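You operate a simulated robot arm through the tools that you are given. There is no shell and no other tool.

You are at the controls of a simulated robot arm. One attempt, no reset.

TASK
Run the felt strip in at stitch 3, blue band under the foot.
Fine: foot down, machine off at the end.

The check looks at the end state, three seconds after you hand in, the way a careful person would. Anything else that was tipped, shoved, dropped, spilled or broken makes it a failure.

THE ROBOT
A 7-joint arm with a two-finger parallel gripper, fixed in place. Base frame: the origin is on the floor under the middle of its stand, x ahead of it, y to its left, z up; the work surface is at about z = 760. Readings come in mm, degrees, newtons and seconds.
With the tool pointing down near the work surface it reaches from about 100 to 600 mm from the base axis. Its first joint turns from -166.0 to 166.0 degrees. Payload 1.57 kg.
The TCP is the grasp point between the finger pads, 30 mm short of the fingertips. In the tool frame z runs along the fingers and y along their closing line. Largest opening 80 mm; finger width 17, thickness 12; the body of the gripper, 40 by 82 mm, starts 80 mm behind the TCP.
Orientation is told as [roll, pitch, yaw] about the base's x, y, z axes, in that order, counted from this pose: with the fingers straight down and closing along the base's y, the tool's x points along the base's -x, its y along +y and its z along -z.

THE INTERFACE
- The arm moves only by the tool move_arm. Its argument "motion" is a list of rows, each an object of numbers (a shift or turn left out is 0, a gripper value left out holds the last): "dx", "dy", "dz": the shift along the base's x, y, z in mm; "wx", "wy", "wz": the turn, a rotation vector about the base's x, y, z in degrees. In form: [{"dx": .., "dy": .., "dz": .., "wx": .., "wy": .., "wz": ..}, ...]. A call has 1 to 20 rows; each row shifts and turns the commanded pose from where the row before left it. "claw" is the gripper command, from -1 (shut) to 1 (fully open), values between in proportion, set as the call begins (left out, the last holds). Each row takes 0.2 s and may step no farther than 50 mm and 8.6 degrees from the row before; otherwise, or with a gripper value out of range, the whole call is refused. A pose out of reach is approached as far as the arm can. The call stops where the force on the tool passes 70 N (or 10 N more than at its start, if that is more) or the arm is blocked; 0.2 s more then pass. The fingers move at their own pace (about 72 mm/s each) and stop on an object; they squeeze with about 43 N. The grip force told is the motor's: it shows also when the fingers shut on nothing. Time passes only in rows, and 0.2 s behind the last, so rows that do not move let the fingers close. The reply holds the time, the measured pose of the TCP, the force on the tool along the base axes, the opening and the grip force, in the units named above and with some noise, with the torque about the TCP (base axes, N m) and any sound that the robot's microphone picked up, and new pictures: "views" is both (left out), scene, wrist or none.
- Cameras (640 x 400 px; columns grow to the right, rows downward): "scene" is fixed at [220.8, -649.8, 1384.9]; the picture's right is [0.87, -0.49, 0.00], its down [-0.17, -0.31, -0.93] and it looks along [0.46, 0.82, -0.36] (base axes); focal length 309 px, centre (320, 200). "wrist" rides on the gripper at [72, -7, -122] in the tool frame; the picture's right is [0.09, 1.00, 0.00], its down [-0.84, 0.08, -0.54] and it looks along [-0.54, 0.05, 0.84] (tool axes); focal length 238 px, centre (320, 200). There is no depth. A picture from a camera that has moved, and an enlarged one, comes with that camera's place and axes in the base frame and with its lens.
- move_column(by): slides the trunk up (or, below 0, down) by that many mm; the arm rides with it, the base frame stays. It gives what a move gives, with no picture.
- zoom(camera, box): a new picture of the part [left, top, right, bottom] of that camera's present view, enlarged. No time passes.
- sign_off(): hands the job in; it is judged then, once.

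Places have to be worked out from the pictures, the camera data and where the tool is seen. Open the gripper and draw the arm clear of the work before you hand the job in, unless the task says otherwise.

The tools are called after "Request:" by a JSON object that holds its "method" and its "body". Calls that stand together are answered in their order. move_arm: Moves the arm, as the interface text tells. Its arguments: {"type":"object","properties":{"motion":{"type":"array","items":{"type":"object","properties":{"dx":{"type":"number"},"dy":{"type":"number"},"dz":{"type":"number"},"wx":{"type":"number"},"wy":{"type":"number"},"wz":{"type":"number"}}}},"claw":{"type":"number"},"views":{"type":"string","enum":["both","scene","wrist","none"]}},"required":["motion"]} The other tools are called the same way: move_column (by) moves the trunk up or down; zoom (camera, box) takes an enlarged picture of a part of a camera's view; sign_off () hands the job in.

At the start:

```text
t: 0.0
tool_pos: [346.4, 109.4, 1156.4]
tcp_rot: [0.0, 0.1, -0.1]
contact_force: [0.4, -0.2, 0.8]
ft_torque: [0.01, -0.01, 0.03]
finger_gap: 80.1
grasp_force: 0.0
trunk travel left (down, up): [-650.0, 340.0]
```

scene: 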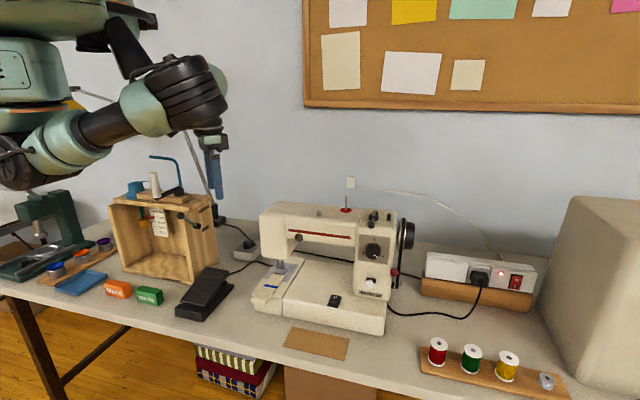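
wrist: 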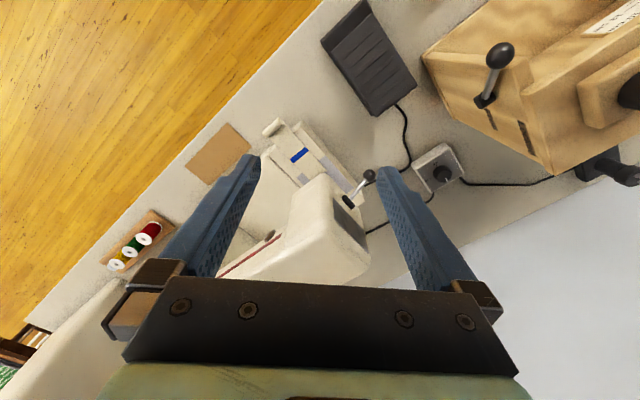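

I start by looking closely at the scene: the sewing machine, the box on the left, the pedal and the power strip.

Request:
{"method": "zoom", "body": {"camera": "scene", "box": [240, 190, 420, 340]}}

Request:
{"method": "zoom", "body": {"camera": "scene", "box": [90, 150, 250, 320]}}

Request:
{"method": "zoom", "body": {"camera": "scene", "box": [380, 220, 580, 400]}}

Request:
{"method": "zoom", "body": {"camera": "wrist", "box": [170, 80, 430, 300]}}

Request:
{"method": "zoom", "body": {"camera": "scene", "box": [340, 200, 420, 300]}}

Request:
{"method": "zoom", "body": {"camera": "scene", "box": [0, 180, 130, 300]}}

```text
2.67 times, centred on (330, 265) of scene
camera zoom: at [220.8, -649.8, 1384.9], right [0.87, -0.49, 0.0], down [-0.17, -0.31, -0.93], along [0.46, 0.82, -0.36], focal length 823 px, centre (293, 27)
```

zoom: 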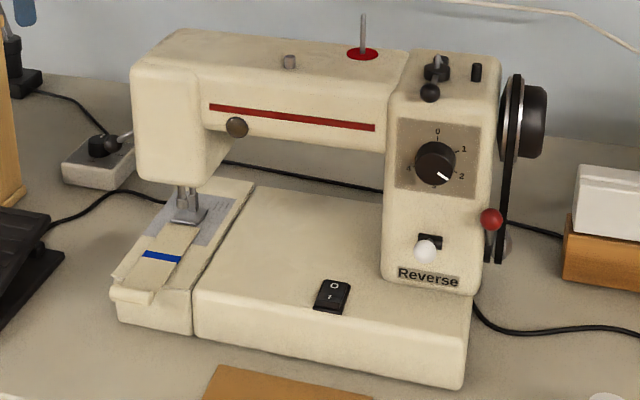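

```text
2.35 times, centred on (170, 235) of scene
camera zoom: at [220.8, -649.8, 1384.9], right [0.87, -0.49, 0.0], down [-0.17, -0.31, -0.93], along [0.46, 0.82, -0.36], focal length 726 px, centre (673, 118)
```

zoom: 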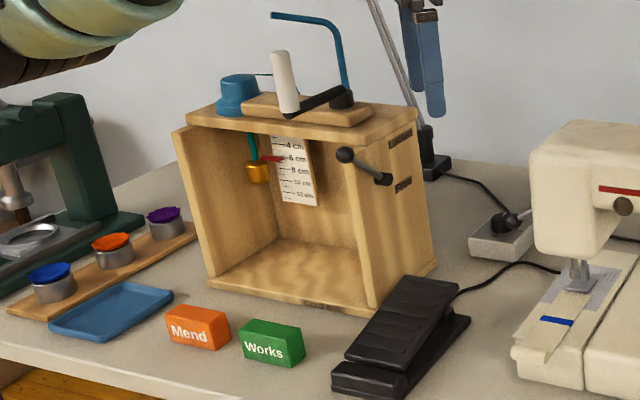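

```text
2.22 times, centred on (480, 310) of scene
camera zoom: at [220.8, -649.8, 1384.9], right [0.87, -0.49, 0.0], down [-0.17, -0.31, -0.93], along [0.46, 0.82, -0.36], focal length 686 px, centre (-36, -44)
```

zoom: 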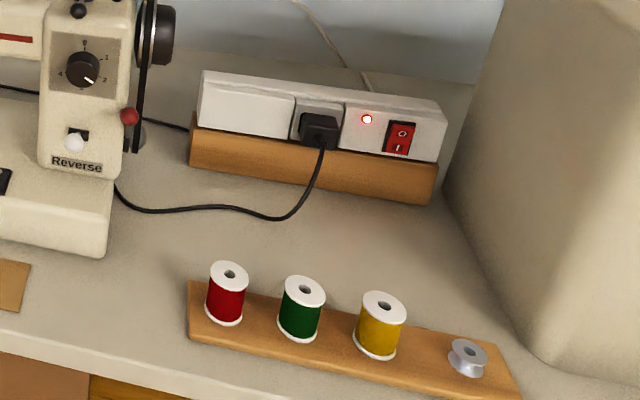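

```text
1.82 times, centred on (300, 190) of wrist
camera zoom: at [275.6, 103.6, 1277.4], right [-0.09, 1.0, 0.0], down [0.84, 0.08, 0.54], along [0.54, 0.05, -0.84], focal length 433 px, centre (356, 218)
```

zoom: 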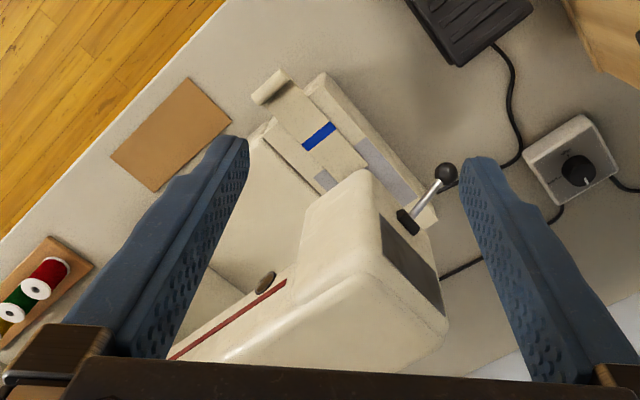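

```text
4.00 times, centred on (380, 250) of scene
camera zoom: at [220.8, -649.8, 1384.9], right [0.87, -0.49, 0.0], down [-0.17, -0.31, -0.93], along [0.46, 0.82, -0.36], focal length 1235 px, centre (80, 0)
```

zoom: 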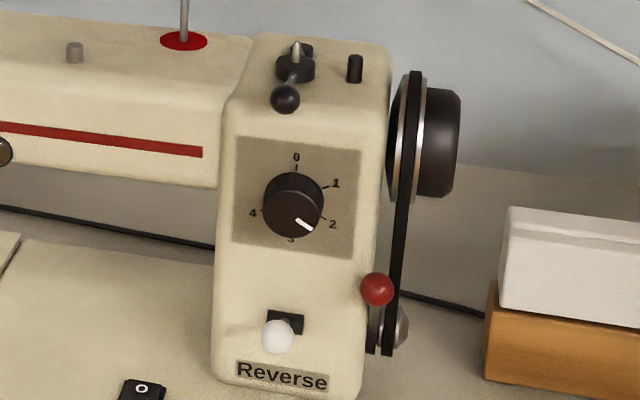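

```text
3.33 times, centred on (65, 240) of scene
camera zoom: at [220.8, -649.8, 1384.9], right [0.87, -0.49, 0.0], down [-0.17, -0.31, -0.93], along [0.46, 0.82, -0.36], focal length 1029 px, centre (1170, 67)
```

zoom: 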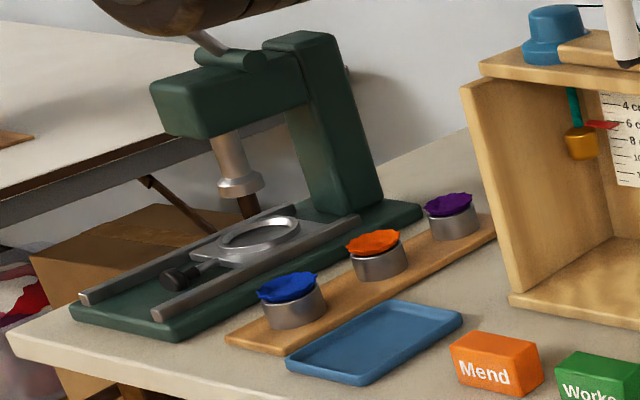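

The machine has a strip with a blue band, a presser lever at the back of the head, a dial apparently near 2, a power rocker on the bed, and a pedal to the left. I'll move the gripper, still high, to the front of the machine and turn it 45° so the wrist camera faces the dial, switch and foot.

Request:
{"method": "move_arm", "body": {"motion": [{"dx": 5, "dy": -43, "dz": 0, "wz": 7.5}, {"dx": 5, "dy": -43, "dz": 0, "wz": 7.5}, {"dx": 5, "dy": -43, "dz": -5, "wz": 7.5}, {"dx": 5, "dy": -43, "dz": -5, "wz": 7.5}, {"dx": 5, "dy": -43, "dz": -5, "wz": 7.5}, {"dx": 5, "dy": -43, "dz": -5, "wz": 7.5}, {"dx": 0, "dy": 0, "dz": 0}], "views": "both"}}

```text
t: 1.6
tool_pos: [385.1, -48.1, 1104.8]
tcp_rot: [0.0, 0.0, 45.0]
contact_force: [-0.2, -1.0, 0.4]
ft_torque: [0.05, 0.0, 0.01]
finger_gap: 80.2
grasp_force: 0.1
out of reach, approached as far as the arm can: row 6
trunk travel left (down, up): [-650.0, 340.0]
camera wrist: at [340.2, -103.2, 1225.7], right [-0.77, 0.64, 0.0], down [0.53, 0.65, 0.54], along [0.35, 0.42, -0.84], focal length 238 px, centre (320, 200)
```

scene: 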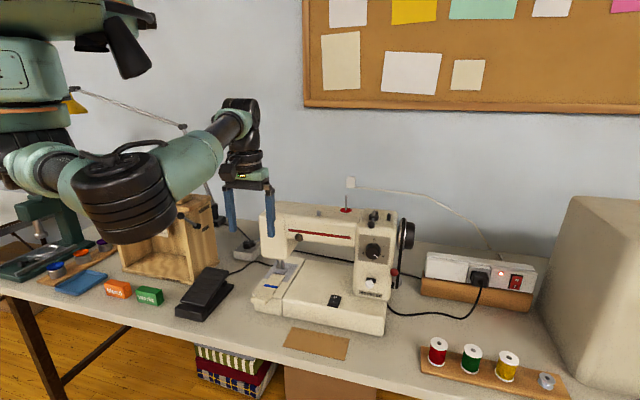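
wrist: 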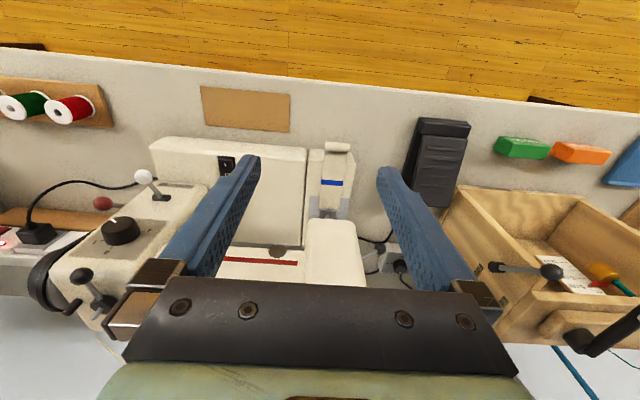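

The view now shows dial, reverse lever, rocker, foot and pedal (picture is upside-down). The arm fell short of the last row; before moving on I zoom for details.

Request:
{"method": "zoom", "body": {"camera": "wrist", "box": [20, 130, 260, 340]}}

Request:
{"method": "zoom", "body": {"camera": "wrist", "box": [200, 120, 400, 290]}}

Request:
{"method": "zoom", "body": {"camera": "wrist", "box": [340, 90, 500, 290]}}

Request:
{"method": "zoom", "body": {"camera": "wrist", "box": [195, 135, 265, 195]}}

Request:
{"method": "zoom", "body": {"camera": "scene", "box": [245, 240, 325, 310]}}

Request:
{"method": "move_arm", "body": {"motion": [{"dx": 0, "dy": 0, "dz": 0}], "views": "none"}}

```text
1.90 times, centred on (140, 235) of wrist
camera zoom: at [340.2, -103.2, 1225.7], right [-0.77, 0.64, 0.0], down [0.53, 0.65, 0.54], along [0.35, 0.42, -0.84], focal length 454 px, centre (663, 133)
```

zoom: 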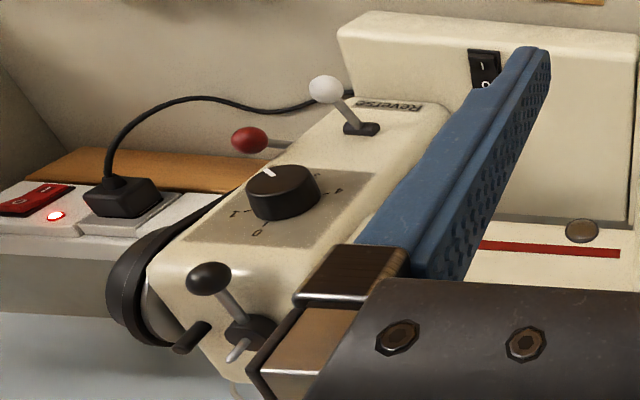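

```text
2.35 times, centred on (300, 205) of wrist
camera zoom: at [340.2, -103.2, 1225.7], right [-0.77, 0.64, 0.0], down [0.53, 0.65, 0.54], along [0.35, 0.42, -0.84], focal length 561 px, centre (367, 188)
```

zoom: 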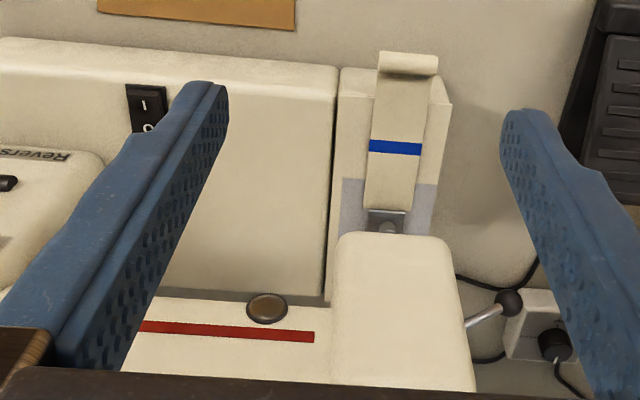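

```text
2.00 times, centred on (420, 190) of wrist
camera zoom: at [340.2, -103.2, 1225.7], right [-0.77, 0.64, 0.0], down [0.53, 0.65, 0.54], along [0.35, 0.42, -0.84], focal length 477 px, centre (120, 220)
```

zoom: 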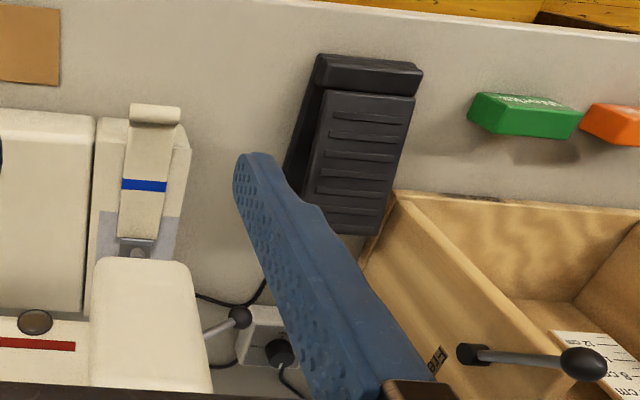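

```text
6.67 times, centred on (230, 165) of wrist
camera zoom: at [340.2, -103.2, 1225.7], right [-0.77, 0.64, 0.0], down [0.53, 0.65, 0.54], along [0.35, 0.42, -0.84], focal length 1589 px, centre (920, 433)
```

zoom: 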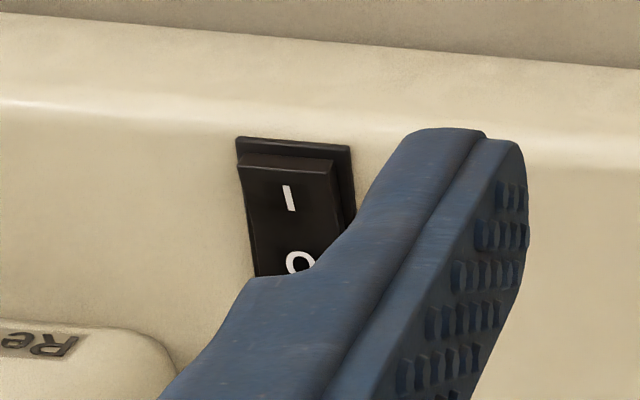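

```text
5.71 times, centred on (285, 275) of scene
camera zoom: at [220.8, -649.8, 1384.9], right [0.87, -0.49, 0.0], down [-0.17, -0.31, -0.93], along [0.46, 0.82, -0.36], focal length 1764 px, centre (520, -229)
```

zoom: 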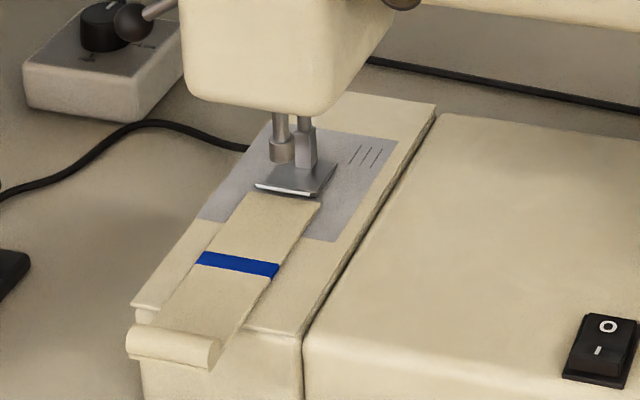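

```text
t: 2.0
tool_pos: [385.8, -47.2, 1103.3]
tcp_rot: [0.1, 0.0, 45.0]
contact_force: [-1.3, 0.0, 0.5]
ft_torque: [0.01, -0.02, -0.01]
finger_gap: 79.9
grasp_force: 0.2
trunk travel left (down, up): [-650.0, 340.0]
```

Triangulating from both cameras: band ≈ (464,80,827), foot ≈ (515,130,830), presser lever ball ≈ (455,207,908), rocker ≈ (592,-68,830), dial knob ≈ (671,-119,984), reverse ball ≈ (645,-144,912). The arm is limited at this height, so I lower the trunk by 100 mm to get more reach and then look again.

Request:
{"method": "move_column", "body": {"by": -100}}

```text
t: 3.3
tool_pos: [386.6, -47.8, 1002.4]
tcp_rot: [0.0, 0.0, 44.9]
contact_force: [-0.1, 0.4, 0.1]
ft_torque: [-0.04, -0.01, 0.0]
finger_gap: 79.9
grasp_force: 0.0
trunk travel left (down, up): [-550.0, 440.0]
```

Trunk is down and the TCP is at (387,-48,1002). I test a small move to see whether the commanded pose matches the measured one, and take both pictures.

Request:
{"method": "move_arm", "body": {"motion": [{"dx": 0, "dy": -20, "dz": 0}, {"dx": 0, "dy": 0, "dz": 0}], "views": "both"}}

```text
t: 3.9
tool_pos: [390.3, -60.5, 1001.7]
tcp_rot: [-0.1, -0.1, 45.0]
contact_force: [0.6, 0.6, -0.1]
ft_torque: [0.01, -0.01, 0.03]
finger_gap: 80.0
grasp_force: 0.1
out of reach, approached as far as the arm can: row 1
trunk travel left (down, up): [-550.0, 440.0]
camera wrist: at [345.0, -114.8, 1124.8], right [-0.77, 0.64, 0.0], down [0.54, 0.65, 0.54], along [0.35, 0.42, -0.84], focal length 238 px, centre (320, 200)
```

scene: 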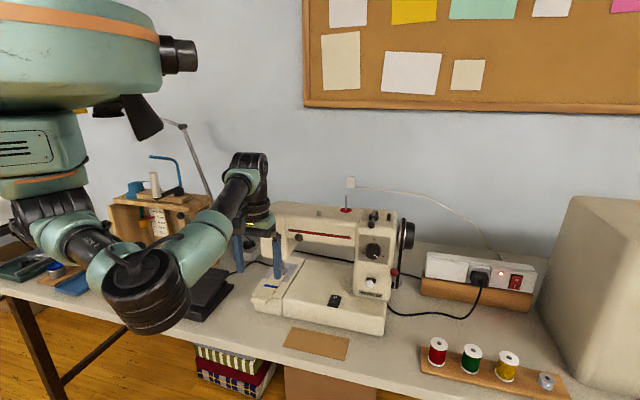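
wrist: 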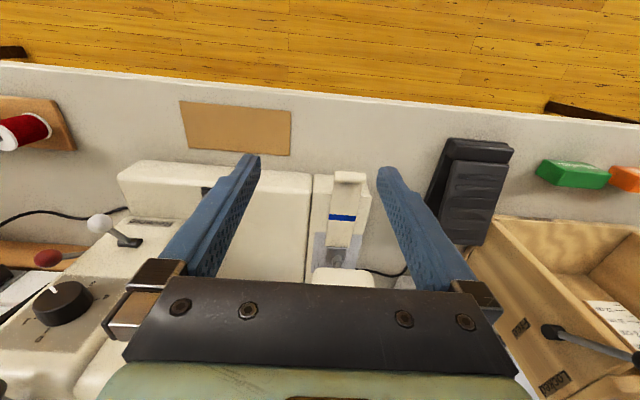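

The arm is near a wrist limit with this yaw; I'll zoom on what the current view shows of dial, foot and strip before reducing the yaw.

Request:
{"method": "zoom", "body": {"camera": "wrist", "box": [0, 200, 160, 360]}}

Request:
{"method": "zoom", "body": {"camera": "wrist", "box": [290, 160, 400, 290]}}

Request:
{"method": "zoom", "body": {"camera": "scene", "box": [315, 285, 350, 320]}}

```text
2.50 times, centred on (80, 280) of wrist
camera zoom: at [345.0, -114.8, 1124.8], right [-0.77, 0.64, 0.0], down [0.54, 0.65, 0.54], along [0.35, 0.42, -0.84], focal length 596 px, centre (920, 0)
```

zoom: 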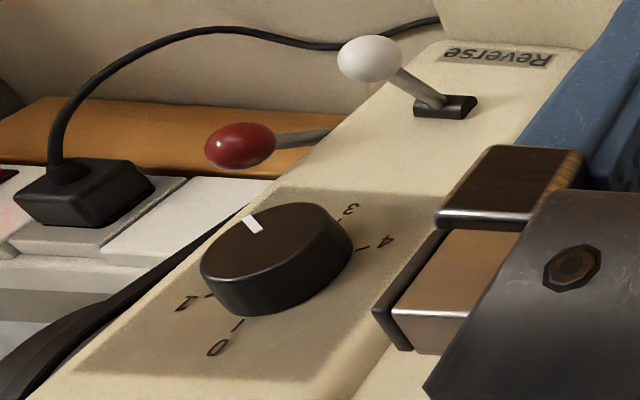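

```text
3.08 times, centred on (345, 225) of wrist
camera zoom: at [345.0, -114.8, 1124.8], right [-0.77, 0.64, 0.0], down [0.54, 0.65, 0.54], along [0.35, 0.42, -0.84], focal length 733 px, centre (243, 123)
```

zoom: 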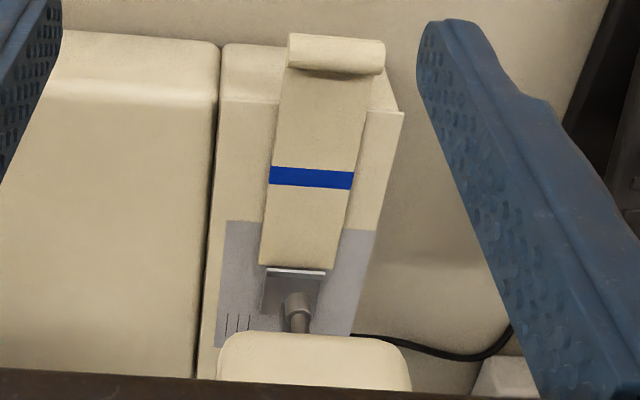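

```text
11.43 times, centred on (332, 302) of scene
camera zoom: at [220.8, -649.8, 1384.9], right [0.87, -0.49, 0.0], down [-0.17, -0.31, -0.93], along [0.46, 0.82, -0.36], focal length 3528 px, centre (177, -971)
```

zoom: 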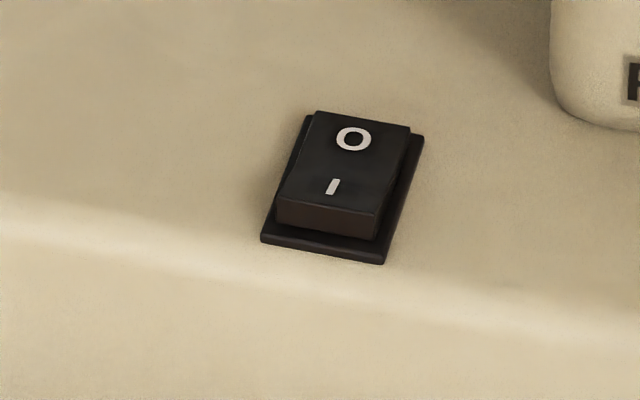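

The rocker's I end stands up, so the machine is currently off; the dial points at 2; the strip's end lies right at the foot's front edge. I tilt the tool forward and lower it to look at the foot nearly level, keeping well clear of the head.

Request:
{"method": "move_arm", "body": {"motion": [{"dx": 5, "dy": 15, "dz": -12, "wx": 4.95, "wy": -4.95}, {"dx": 5, "dy": 15, "dz": -12, "wx": 4.95, "wy": -4.95}, {"dx": 5, "dy": 15, "dz": -12, "wx": 4.95, "wy": -4.95}, {"dx": 5, "dy": 15, "dz": -12, "wx": 4.95, "wy": -4.95}, {"dx": 5, "dy": 15, "dz": -12, "wx": 4.95, "wy": -4.95}, {"dx": 5, "dy": 15, "dz": -12, "wx": 4.95, "wy": -4.95}, {"dx": 0, "dy": 0, "dz": 0}], "views": "both"}}

```text
t: 5.5
tool_pos: [419.1, 30.0, 929.9]
tcp_rot: [-0.1, -42.0, 45.2]
contact_force: [-0.1, 0.6, 0.4]
ft_torque: [-0.01, -0.01, -0.06]
finger_gap: 79.9
grasp_force: 0.1
trunk travel left (down, up): [-550.0, 440.0]
camera wrist: at [328.8, -69.3, 972.2], right [-0.75, 0.66, -0.06], down [0.13, 0.24, 0.96], along [0.65, 0.72, -0.26], focal length 238 px, centre (320, 200)
```

scene: 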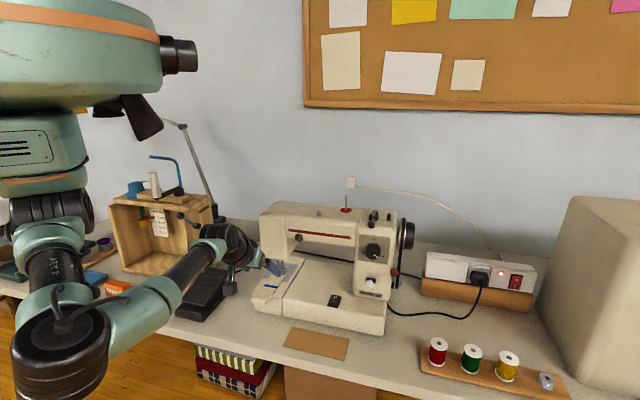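
wrist: 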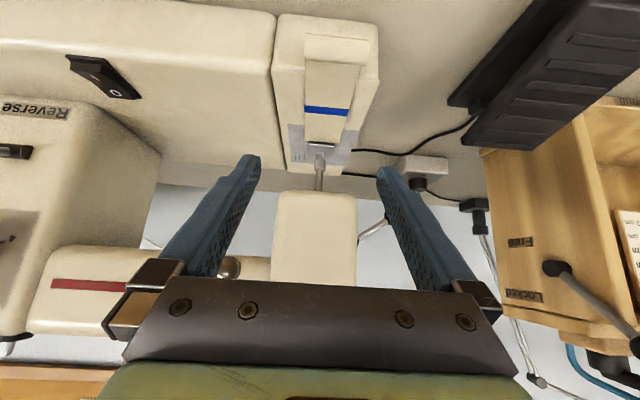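

Good low view of the foot from the front (upside-down). I zoom on foot, strip, rocker and lever.

Request:
{"method": "zoom", "body": {"camera": "wrist", "box": [270, 90, 370, 190]}}

Request:
{"method": "zoom", "body": {"camera": "wrist", "box": [340, 130, 480, 290]}}

Request:
{"method": "zoom", "body": {"camera": "wrist", "box": [0, 30, 160, 200]}}

Request:
{"method": "zoom", "body": {"camera": "scene", "box": [170, 220, 320, 330]}}

```text
4.00 times, centred on (320, 140) of wrist
camera zoom: at [328.8, -69.3, 972.2], right [-0.75, 0.66, -0.06], down [0.13, 0.24, 0.96], along [0.65, 0.72, -0.26], focal length 953 px, centre (320, 440)
```

zoom: 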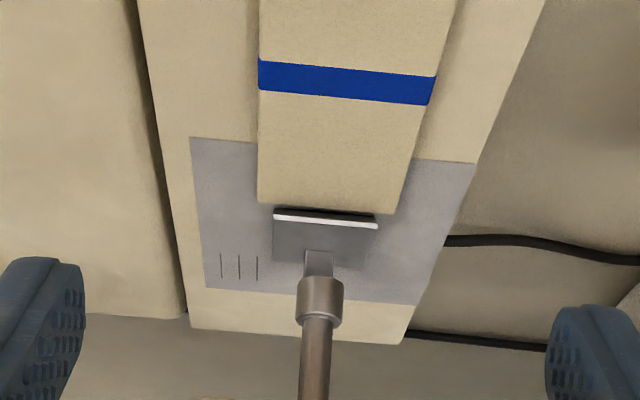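

```text
2.50 times, centred on (410, 210) of wrist
camera zoom: at [328.8, -69.3, 972.2], right [-0.75, 0.66, -0.06], down [0.13, 0.24, 0.96], along [0.65, 0.72, -0.26], focal length 596 px, centre (95, 175)
```

zoom: 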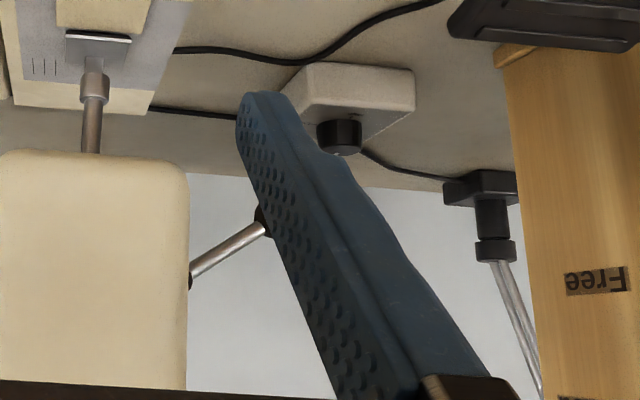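

```text
2.35 times, centred on (80, 115) of wrist
camera zoom: at [328.8, -69.3, 972.2], right [-0.75, 0.66, -0.06], down [0.13, 0.24, 0.96], along [0.65, 0.72, -0.26], focal length 561 px, centre (885, 400)
```

zoom: 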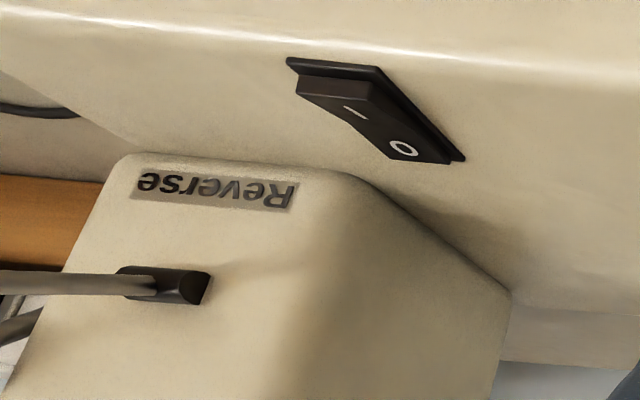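

```text
3.64 times, centred on (245, 275) of scene
camera zoom: at [220.8, -649.8, 1384.9], right [0.87, -0.49, 0.0], down [-0.17, -0.31, -0.93], along [0.46, 0.82, -0.36], focal length 1122 px, centre (593, -73)
```

zoom: 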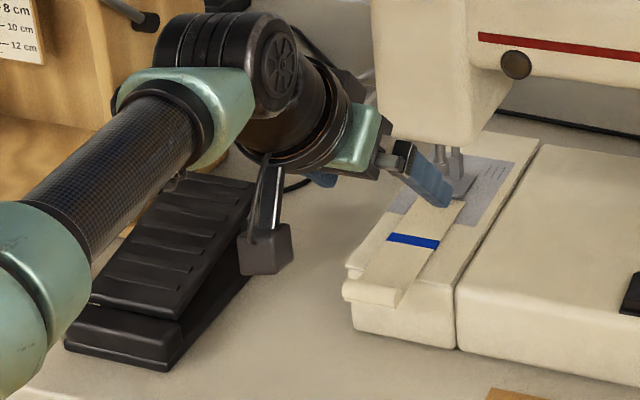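

Zooming tighter on the foot's toe to judge whether the foot is raised, from this view and from the scene camera.

Request:
{"method": "zoom", "body": {"camera": "wrist", "box": [300, 130, 345, 160]}}

Request:
{"method": "zoom", "body": {"camera": "scene", "box": [265, 250, 310, 280]}}

```text
13.33 times, centred on (322, 145) of wrist
camera zoom: at [328.8, -69.3, 972.2], right [-0.75, 0.66, -0.06], down [0.13, 0.24, 0.96], along [0.65, 0.72, -0.26], focal length 3178 px, centre (287, 933)
```

zoom: 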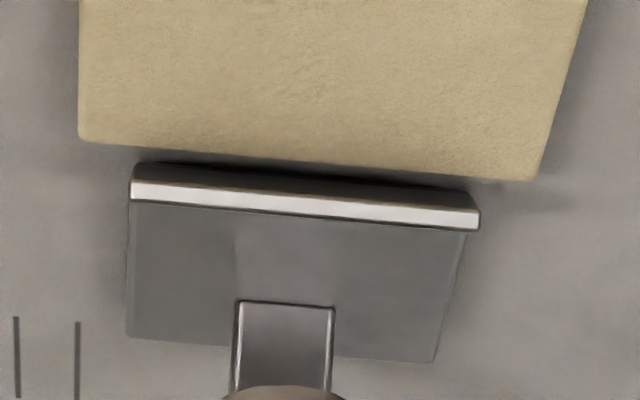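

```text
13.33 times, centred on (288, 265) of scene
camera zoom: at [220.8, -649.8, 1384.9], right [0.87, -0.49, 0.0], down [-0.17, -0.31, -0.93], along [0.46, 0.82, -0.36], focal length 4116 px, centre (753, -667)
```

zoom: 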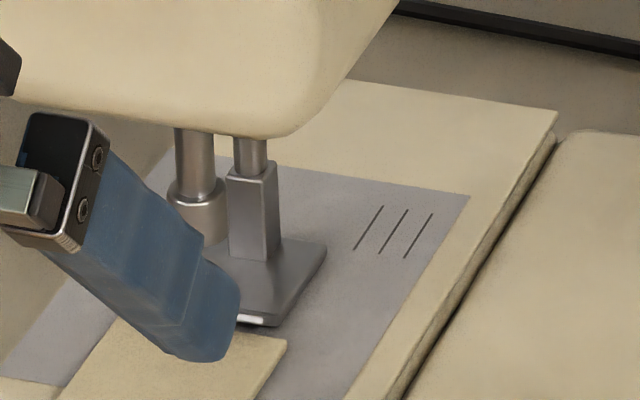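

Comparing the plate marks (z≈822.5) with the foot's top (z≈825.5), the foot is already down and the strip's end lies just in front of it, so the foot must be lifted to get the felt under. I raise and straighten the tool, then swing to above the presser lever's ball with the fingers closing along the feed direction.

Request:
{"method": "move_arm", "body": {"motion": [{"dx": -5, "dy": 0, "dz": 25, "wx": -4.95, "wy": 4.95}, {"dx": -5, "dy": 0, "dz": 25, "wx": -4.95, "wy": 4.95}, {"dx": -5, "dy": 0, "dz": 25, "wx": -4.95, "wy": 4.95}, {"dx": -5, "dy": 0, "dz": 20, "wx": -4.95, "wy": 4.95}, {"dx": -5, "dy": 0, "dz": 20, "wx": -4.95, "wy": 4.95}, {"dx": -5, "dy": 0, "dz": 15, "wx": -4.95, "wy": 4.95}, {"dx": 0, "dy": 15, "dz": 0, "wz": -8.2}, {"dx": 0, "dy": 15, "dz": 0, "wz": -8.2}, {"dx": 0, "dy": 15, "dz": 0, "wz": -8.2}, {"dx": 0, "dy": 15, "dz": 0, "wz": -8.2}, {"dx": 2, "dy": 15, "dz": 0, "wz": -8.2}, {"dx": 2, "dy": 15, "dz": 0, "wz": -8.2}, {"dx": 2, "dy": 15, "dz": 0, "wz": -8.2}, {"dx": 4, "dy": 15, "dz": 0, "wz": -8.2}, {"dx": 5, "dy": 15, "dz": 0, "wz": -8.2}, {"dx": 5, "dy": 15, "dz": 0, "wz": -8.2}, {"dx": 5, "dy": 15, "dz": 0, "wz": -8.2}, {"dx": 0, "dy": 0, "dz": 0}], "views": "both"}}

```text
t: 9.3
tool_pos: [414.5, 194.9, 1060.8]
tcp_rot: [0.0, -0.1, -45.3]
contact_force: [1.2, -0.1, 0.4]
ft_torque: [0.0, 0.0, -0.02]
finger_gap: 80.0
grasp_force: 0.0
trunk travel left (down, up): [-550.0, 440.0]
camera wrist: at [360.1, 242.8, 1184.0], right [0.64, 0.77, 0.0], down [0.64, -0.54, 0.54], along [0.41, -0.35, -0.84], focal length 238 px, centre (320, 200)
```

scene: 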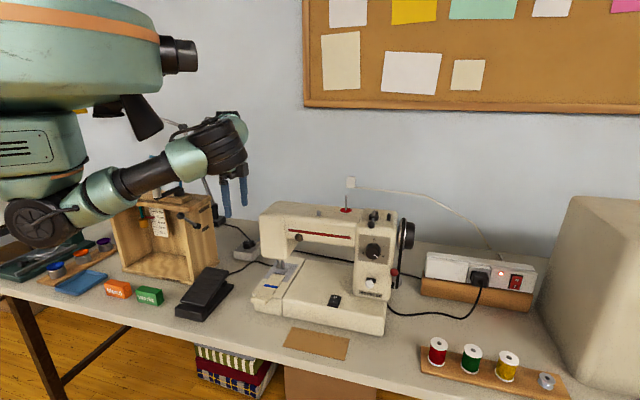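
wrist: 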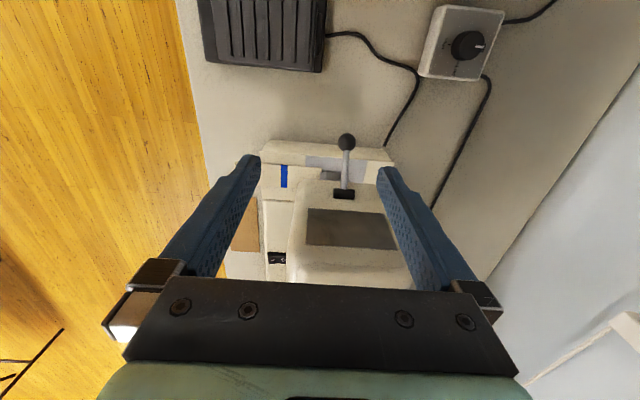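

The arm reached the pose well; lever and head are now visible from the left. I zoom in on the lever.

Request:
{"method": "zoom", "body": {"camera": "wrist", "box": [270, 120, 410, 260]}}

Request:
{"method": "zoom", "body": {"camera": "scene", "box": [230, 195, 330, 285]}}

Request:
{"method": "zoom", "body": {"camera": "wrist", "box": [400, 0, 520, 90]}}

```text
2.86 times, centred on (340, 190) of wrist
camera zoom: at [360.1, 242.8, 1184.0], right [0.64, 0.77, 0.0], down [0.64, -0.54, 0.54], along [0.41, -0.35, -0.84], focal length 681 px, centre (263, 229)
```

zoom: 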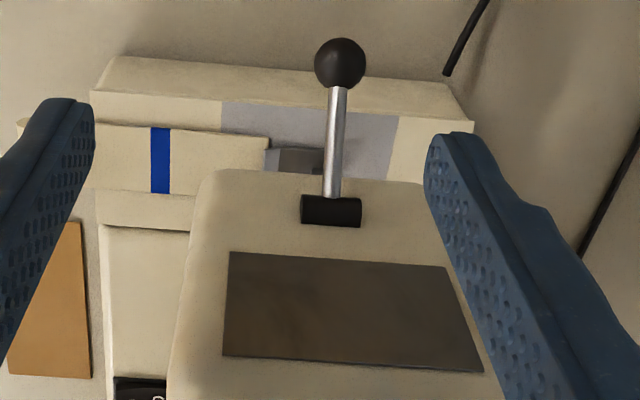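

```text
4.44 times, centred on (280, 240) of scene
camera zoom: at [220.8, -649.8, 1384.9], right [0.87, -0.49, 0.0], down [-0.17, -0.31, -0.93], along [0.46, 0.82, -0.36], focal length 1372 px, centre (498, 22)
```

zoom: 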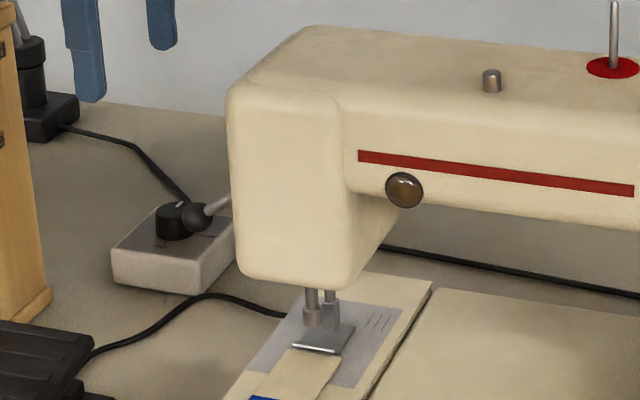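

```text
4.44 times, centred on (460, 45) of wrist
camera zoom: at [360.1, 242.8, 1184.0], right [0.64, 0.77, 0.0], down [0.64, -0.54, 0.54], along [0.41, -0.35, -0.84], focal length 1059 px, centre (-302, 889)
```

zoom: 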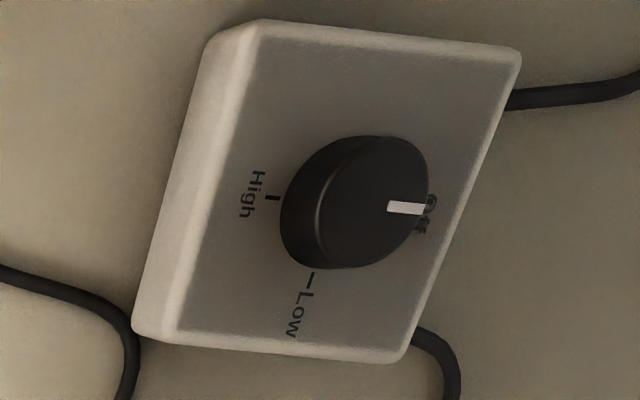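

Lever ball is at about (454,206,908), 22 mm across, with its pivot at the head's left face near (489,170,942); it slopes down, matching foot-down. (The Off/Low/High box belongs to the lamp; I leave it.) I position over the ball and descend with open fingers straddling it.

Request:
{"method": "move_arm", "body": {"motion": [{"dx": 20, "dy": 6, "dz": 0}, {"dx": 19.5, "dy": 5.2, "dz": 0}, {"dx": 0, "dy": 0, "dz": -40}, {"dx": 0, "dy": 0, "dz": -40}, {"dx": 0, "dy": 0, "dz": -40}, {"dx": 0, "dy": 0, "dz": -33}, {"dx": 0, "dy": 0, "dz": 0}], "views": "both", "claw": 1}}

```text
t: 10.9
tool_pos: [452.4, 206.6, 908.1]
tcp_rot: [-0.1, 0.1, -45.2]
contact_force: [0.8, 0.7, -0.6]
ft_torque: [0.03, -0.02, -0.02]
finger_gap: 80.1
grasp_force: 0.0
trunk travel left (down, up): [-550.0, 440.0]
camera wrist: at [399.3, 253.4, 1029.4], right [0.64, 0.77, 0.0], down [0.64, -0.54, 0.54], along [0.42, -0.35, -0.84], focal length 238 px, centre (320, 200)
```

scene: 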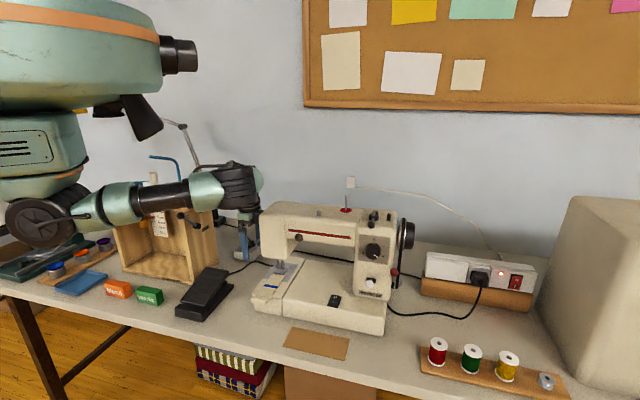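
wrist: 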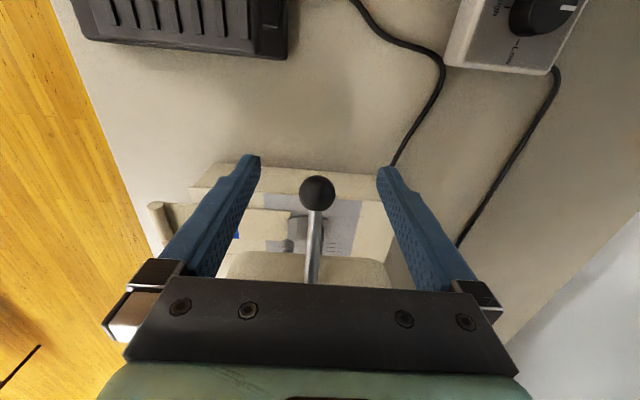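

The ball sits exactly at the grasp point (picture centre). I close the fingers on it.

Request:
{"method": "move_arm", "body": {"motion": [{"dx": 0}, {"dx": 0}, {"dx": 0}, {"dx": 0}], "views": "wrist", "claw": -1}}

```text
t: 11.9
tool_pos: [452.5, 205.5, 907.1]
tcp_rot: [-0.2, 0.0, -45.2]
contact_force: [-7.2, -6.8, -1.8]
ft_torque: [0.05, 0.01, -0.01]
finger_gap: 20.8
grasp_force: 34.0
trunk travel left (down, up): [-550.0, 440.0]
camera wrist: at [398.5, 252.5, 1029.7], right [0.64, 0.77, 0.0], down [0.65, -0.54, 0.54], along [0.41, -0.35, -0.84], focal length 238 px, centre (320, 200)
```

wrist: 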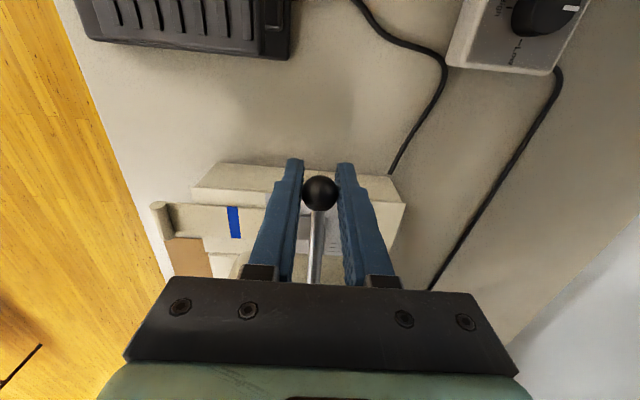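

The ball is held (20.8 mm). I lift it along the lever's arc in small steps, watching the force.

Request:
{"method": "move_arm", "body": {"motion": [{"dx": -2.5, "dy": 1.2, "dz": 4.5}, {"dx": -1.9, "dy": 1.9, "dz": 4.7}, {"dx": -1.3, "dy": 1.3, "dz": 5}, {"dx": -1.2, "dy": 1.2, "dz": 5}, {"dx": 0}], "views": "wrist"}}

```text
t: 13.1
tool_pos: [446.3, 210.1, 925.8]
tcp_rot: [-0.2, 0.0, -45.1]
contact_force: [-4.1, -7.4, -14.7]
ft_torque: [0.62, 0.64, -0.02]
finger_gap: 21.1
grasp_force: 34.4
trunk travel left (down, up): [-550.0, 440.0]
camera wrist: at [392.8, 258.1, 1048.5], right [0.64, 0.77, 0.0], down [0.65, -0.54, 0.54], along [0.41, -0.35, -0.84], focal length 238 px, centre (320, 200)
```

wrist: 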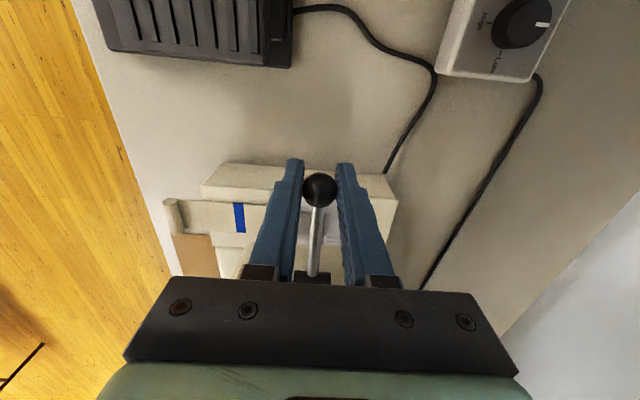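

The lever moves with about 15 N resistance. I continue up the arc.

Request:
{"method": "move_arm", "body": {"motion": [{"dx": -0.7, "dy": 0.7, "dz": 5.2}, {"dx": -0.5, "dy": 0.5, "dz": 5.3}, {"dx": -0.1, "dy": 0.1, "dz": 5.3}, {"dx": 0.1, "dy": -0.1, "dz": 5.3}, {"dx": 0}], "views": "both"}}

```text
t: 14.3
tool_pos: [443.9, 213.2, 948.0]
tcp_rot: [-0.1, 0.1, -45.0]
contact_force: [-11.4, -3.5, -14.6]
ft_torque: [0.59, 0.72, 0.0]
finger_gap: 20.9
grasp_force: 34.5
trunk travel left (down, up): [-550.0, 440.0]
camera wrist: at [390.4, 260.3, 1069.6], right [0.64, 0.77, 0.0], down [0.65, -0.54, 0.54], along [0.41, -0.35, -0.84], focal length 238 px, centre (320, 200)
```

scene: 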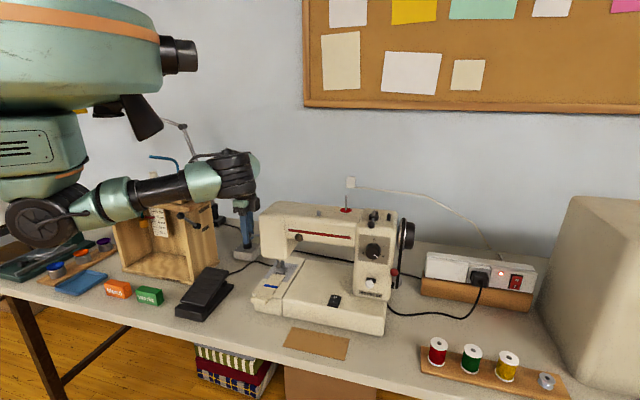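
wrist: 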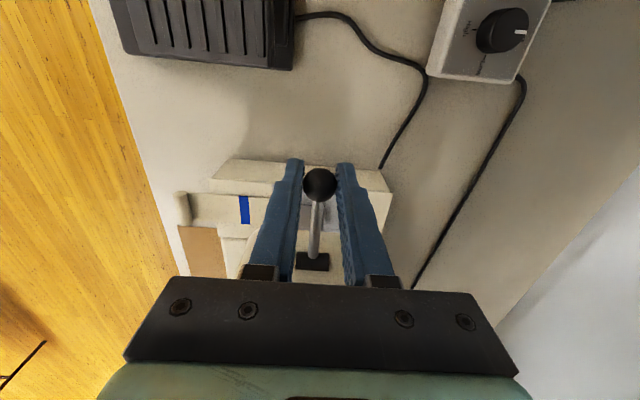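

I check the foot in the scene view to see how far it has lifted.

Request:
{"method": "zoom", "body": {"camera": "scene", "box": [265, 250, 310, 280]}}

Request:
{"method": "zoom", "body": {"camera": "wrist", "box": [270, 140, 370, 280]}}

```text
13.33 times, centred on (288, 265) of scene
camera zoom: at [220.8, -649.8, 1384.9], right [0.87, -0.49, 0.0], down [-0.17, -0.31, -0.93], along [0.46, 0.82, -0.36], focal length 4116 px, centre (753, -667)
```

zoom: 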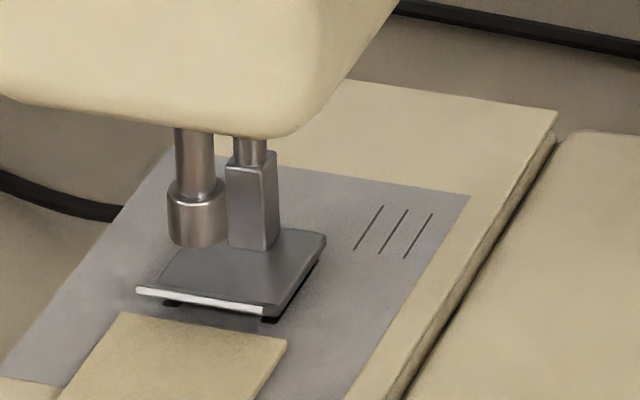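

```text
2.86 times, centred on (320, 210) of wrist
camera zoom: at [390.4, 260.3, 1069.6], right [0.64, 0.77, 0.0], down [0.65, -0.54, 0.54], along [0.41, -0.35, -0.84], focal length 681 px, centre (320, 171)
```

zoom: 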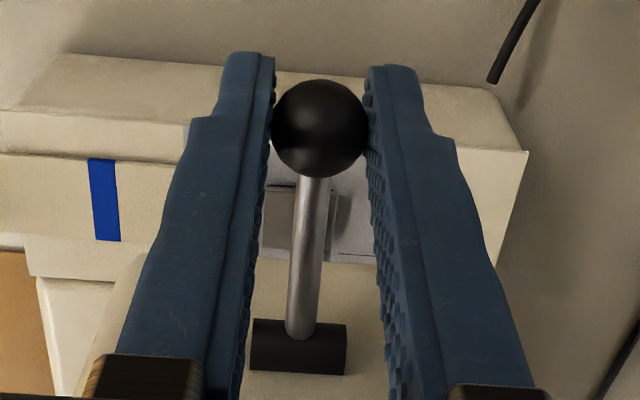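

Lifting the lever is raising the foot (feed dogs now visible beneath it). I keep following the arc upward.

Request:
{"method": "move_arm", "body": {"motion": [{"dx": 0.5, "dy": -0.5, "dz": 5.3}, {"dx": 0.8, "dy": -0.8, "dz": 5.2}, {"dx": 1.1, "dy": -1.1, "dz": 5.1}, {"dx": 1.4, "dy": -1.4, "dz": 5}, {"dx": 0}], "views": "both"}}

Request:
{"method": "zoom", "body": {"camera": "scene", "box": [265, 250, 310, 280]}}

Request:
{"method": "zoom", "body": {"camera": "wrist", "box": [270, 140, 370, 280]}}

```text
t: 15.5
tool_pos: [448.8, 210.6, 968.9]
tcp_rot: [-0.1, 0.4, -45.1]
contact_force: [-17.0, 5.8, -9.0]
ft_torque: [0.57, 0.74, 0.06]
finger_gap: 20.5
grasp_force: 34.5
trunk travel left (down, up): [-550.0, 440.0]
camera wrist: at [393.8, 256.9, 1091.0], right [0.64, 0.77, 0.0], down [0.65, -0.54, 0.54], along [0.41, -0.35, -0.84], focal length 238 px, centre (320, 200)
```

scene: 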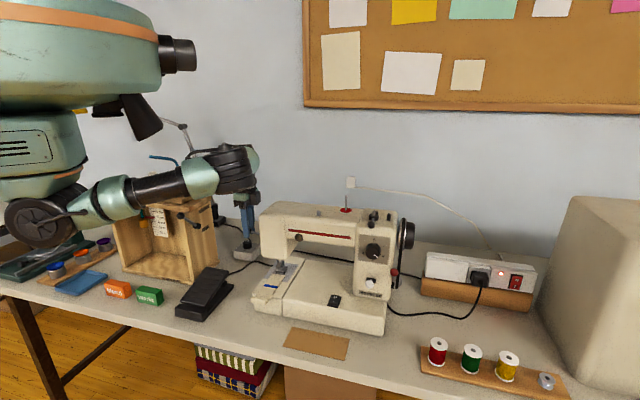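
wrist: 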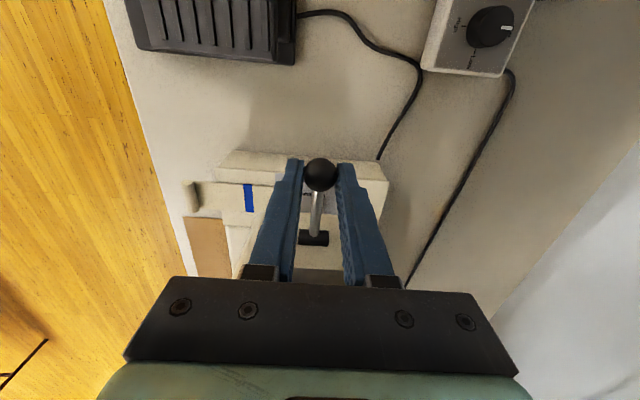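

```text
13.33 times, centred on (288, 265) of scene
camera zoom: at [220.8, -649.8, 1384.9], right [0.87, -0.49, 0.0], down [-0.17, -0.31, -0.93], along [0.46, 0.82, -0.36], focal length 4116 px, centre (753, -667)
```

zoom: 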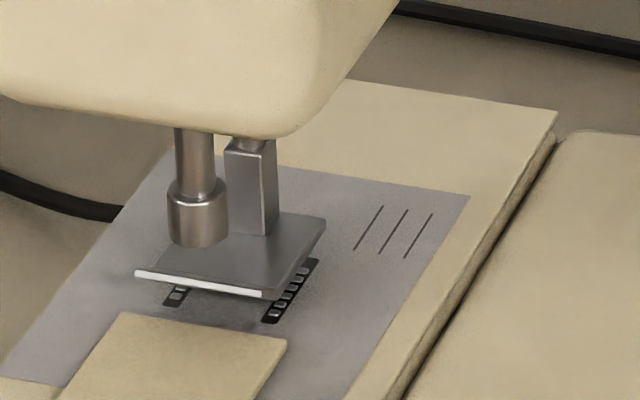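

```text
2.86 times, centred on (320, 210) of wrist
camera zoom: at [393.8, 256.9, 1091.0], right [0.64, 0.77, 0.0], down [0.65, -0.54, 0.54], along [0.41, -0.35, -0.84], focal length 681 px, centre (320, 171)
```

zoom: 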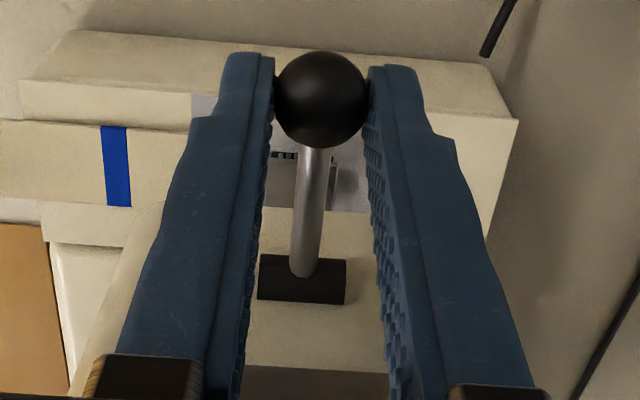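

The foot is rising, but the ball has crept about 17 mm down toward the fingertips. I open slightly to see whether the lever holds its place, so I can re-grip lower.

Request:
{"method": "move_arm", "body": {"motion": [{"dx": 0}, {"dx": 0}], "views": "both", "claw": -0.1}}

Request:
{"method": "zoom", "body": {"camera": "scene", "box": [265, 250, 310, 280]}}

Request:
{"method": "zoom", "body": {"camera": "wrist", "box": [270, 140, 370, 280]}}

```text
t: 16.1
tool_pos: [451.3, 208.2, 968.6]
tcp_rot: [0.0, 0.0, -45.2]
contact_force: [-0.7, -0.8, 0.7]
ft_torque: [0.01, 0.0, 0.02]
finger_gap: 36.0
grasp_force: 0.1
trunk travel left (down, up): [-550.0, 440.0]
camera wrist: at [396.4, 255.1, 1090.3], right [0.64, 0.77, 0.0], down [0.64, -0.54, 0.54], along [0.42, -0.35, -0.84], focal length 238 px, centre (320, 200)
```

scene: 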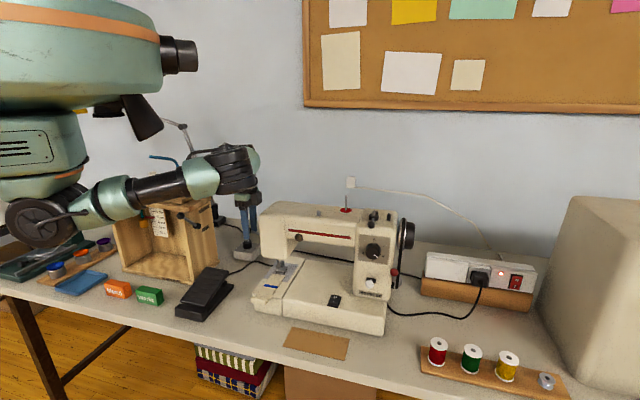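
wrist: 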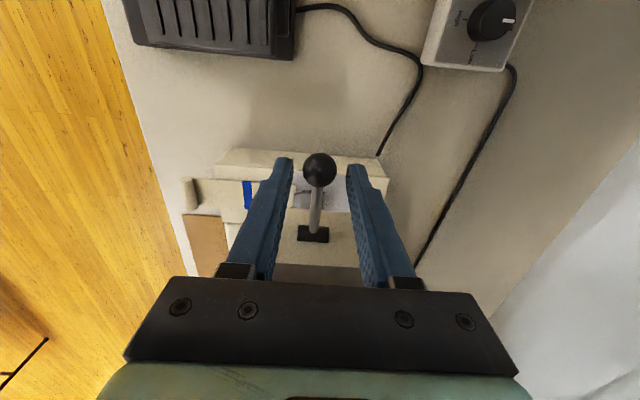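

```text
13.33 times, centred on (288, 265) of scene
camera zoom: at [220.8, -649.8, 1384.9], right [0.87, -0.49, 0.0], down [-0.17, -0.31, -0.93], along [0.46, 0.82, -0.36], focal length 4116 px, centre (753, -667)
```

zoom: 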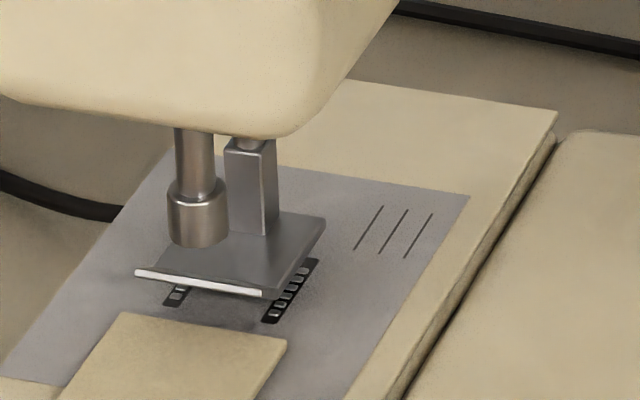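

```text
2.86 times, centred on (320, 210) of wrist
camera zoom: at [396.4, 255.1, 1090.3], right [0.64, 0.77, 0.0], down [0.64, -0.54, 0.54], along [0.42, -0.35, -0.84], focal length 681 px, centre (320, 171)
```

zoom: 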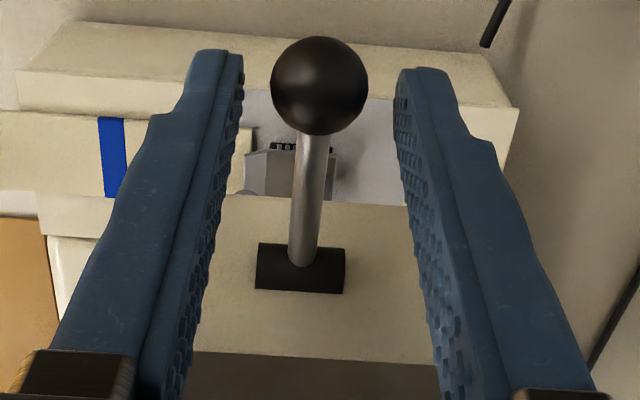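

The lever holds by itself where it is, and the foot is about 7 mm up. I re-grip lower on the ball and raise a bit further toward its upper stop.

Request:
{"method": "move_arm", "body": {"motion": [{"dx": -4.5, "dy": 4.0, "dz": 0}, {"dx": 0, "dy": 0, "dz": -13}, {"dx": 0, "dy": 0, "dz": -13}, {"dx": 0}], "views": "none"}}

Request:
{"method": "move_arm", "body": {"motion": [{"dx": 0}, {"dx": 0}, {"dx": 0}, {"dx": 0}], "views": "wrist", "claw": -1}}

```text
t: 17.1
tool_pos: [444.9, 213.0, 942.1]
tcp_rot: [0.1, -0.1, -45.2]
contact_force: [-0.7, 0.3, 0.3]
ft_torque: [-0.02, 0.0, -0.02]
finger_gap: 36.0
grasp_force: 0.1
trunk travel left (down, up): [-550.0, 440.0]
```

```text
t: 18.1
tool_pos: [444.1, 213.5, 941.1]
tcp_rot: [0.0, 0.0, -45.3]
contact_force: [0.3, 1.2, -0.4]
ft_torque: [0.04, -0.01, -0.01]
finger_gap: 21.0
grasp_force: 33.9
trunk travel left (down, up): [-550.0, 440.0]
camera wrist: at [390.4, 260.1, 1064.5], right [0.64, 0.77, 0.0], down [0.65, -0.54, 0.54], along [0.42, -0.35, -0.84], focal length 238 px, centre (320, 200)
```

wrist: 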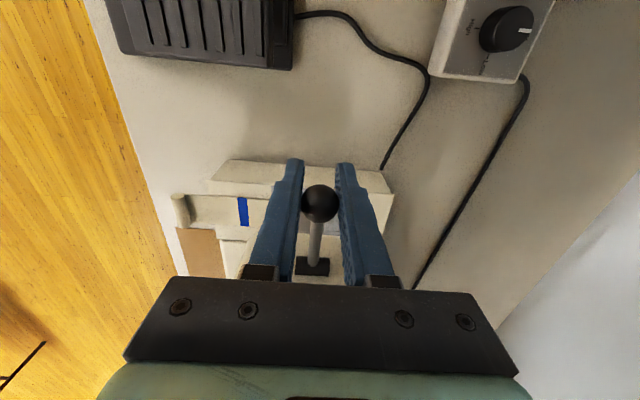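

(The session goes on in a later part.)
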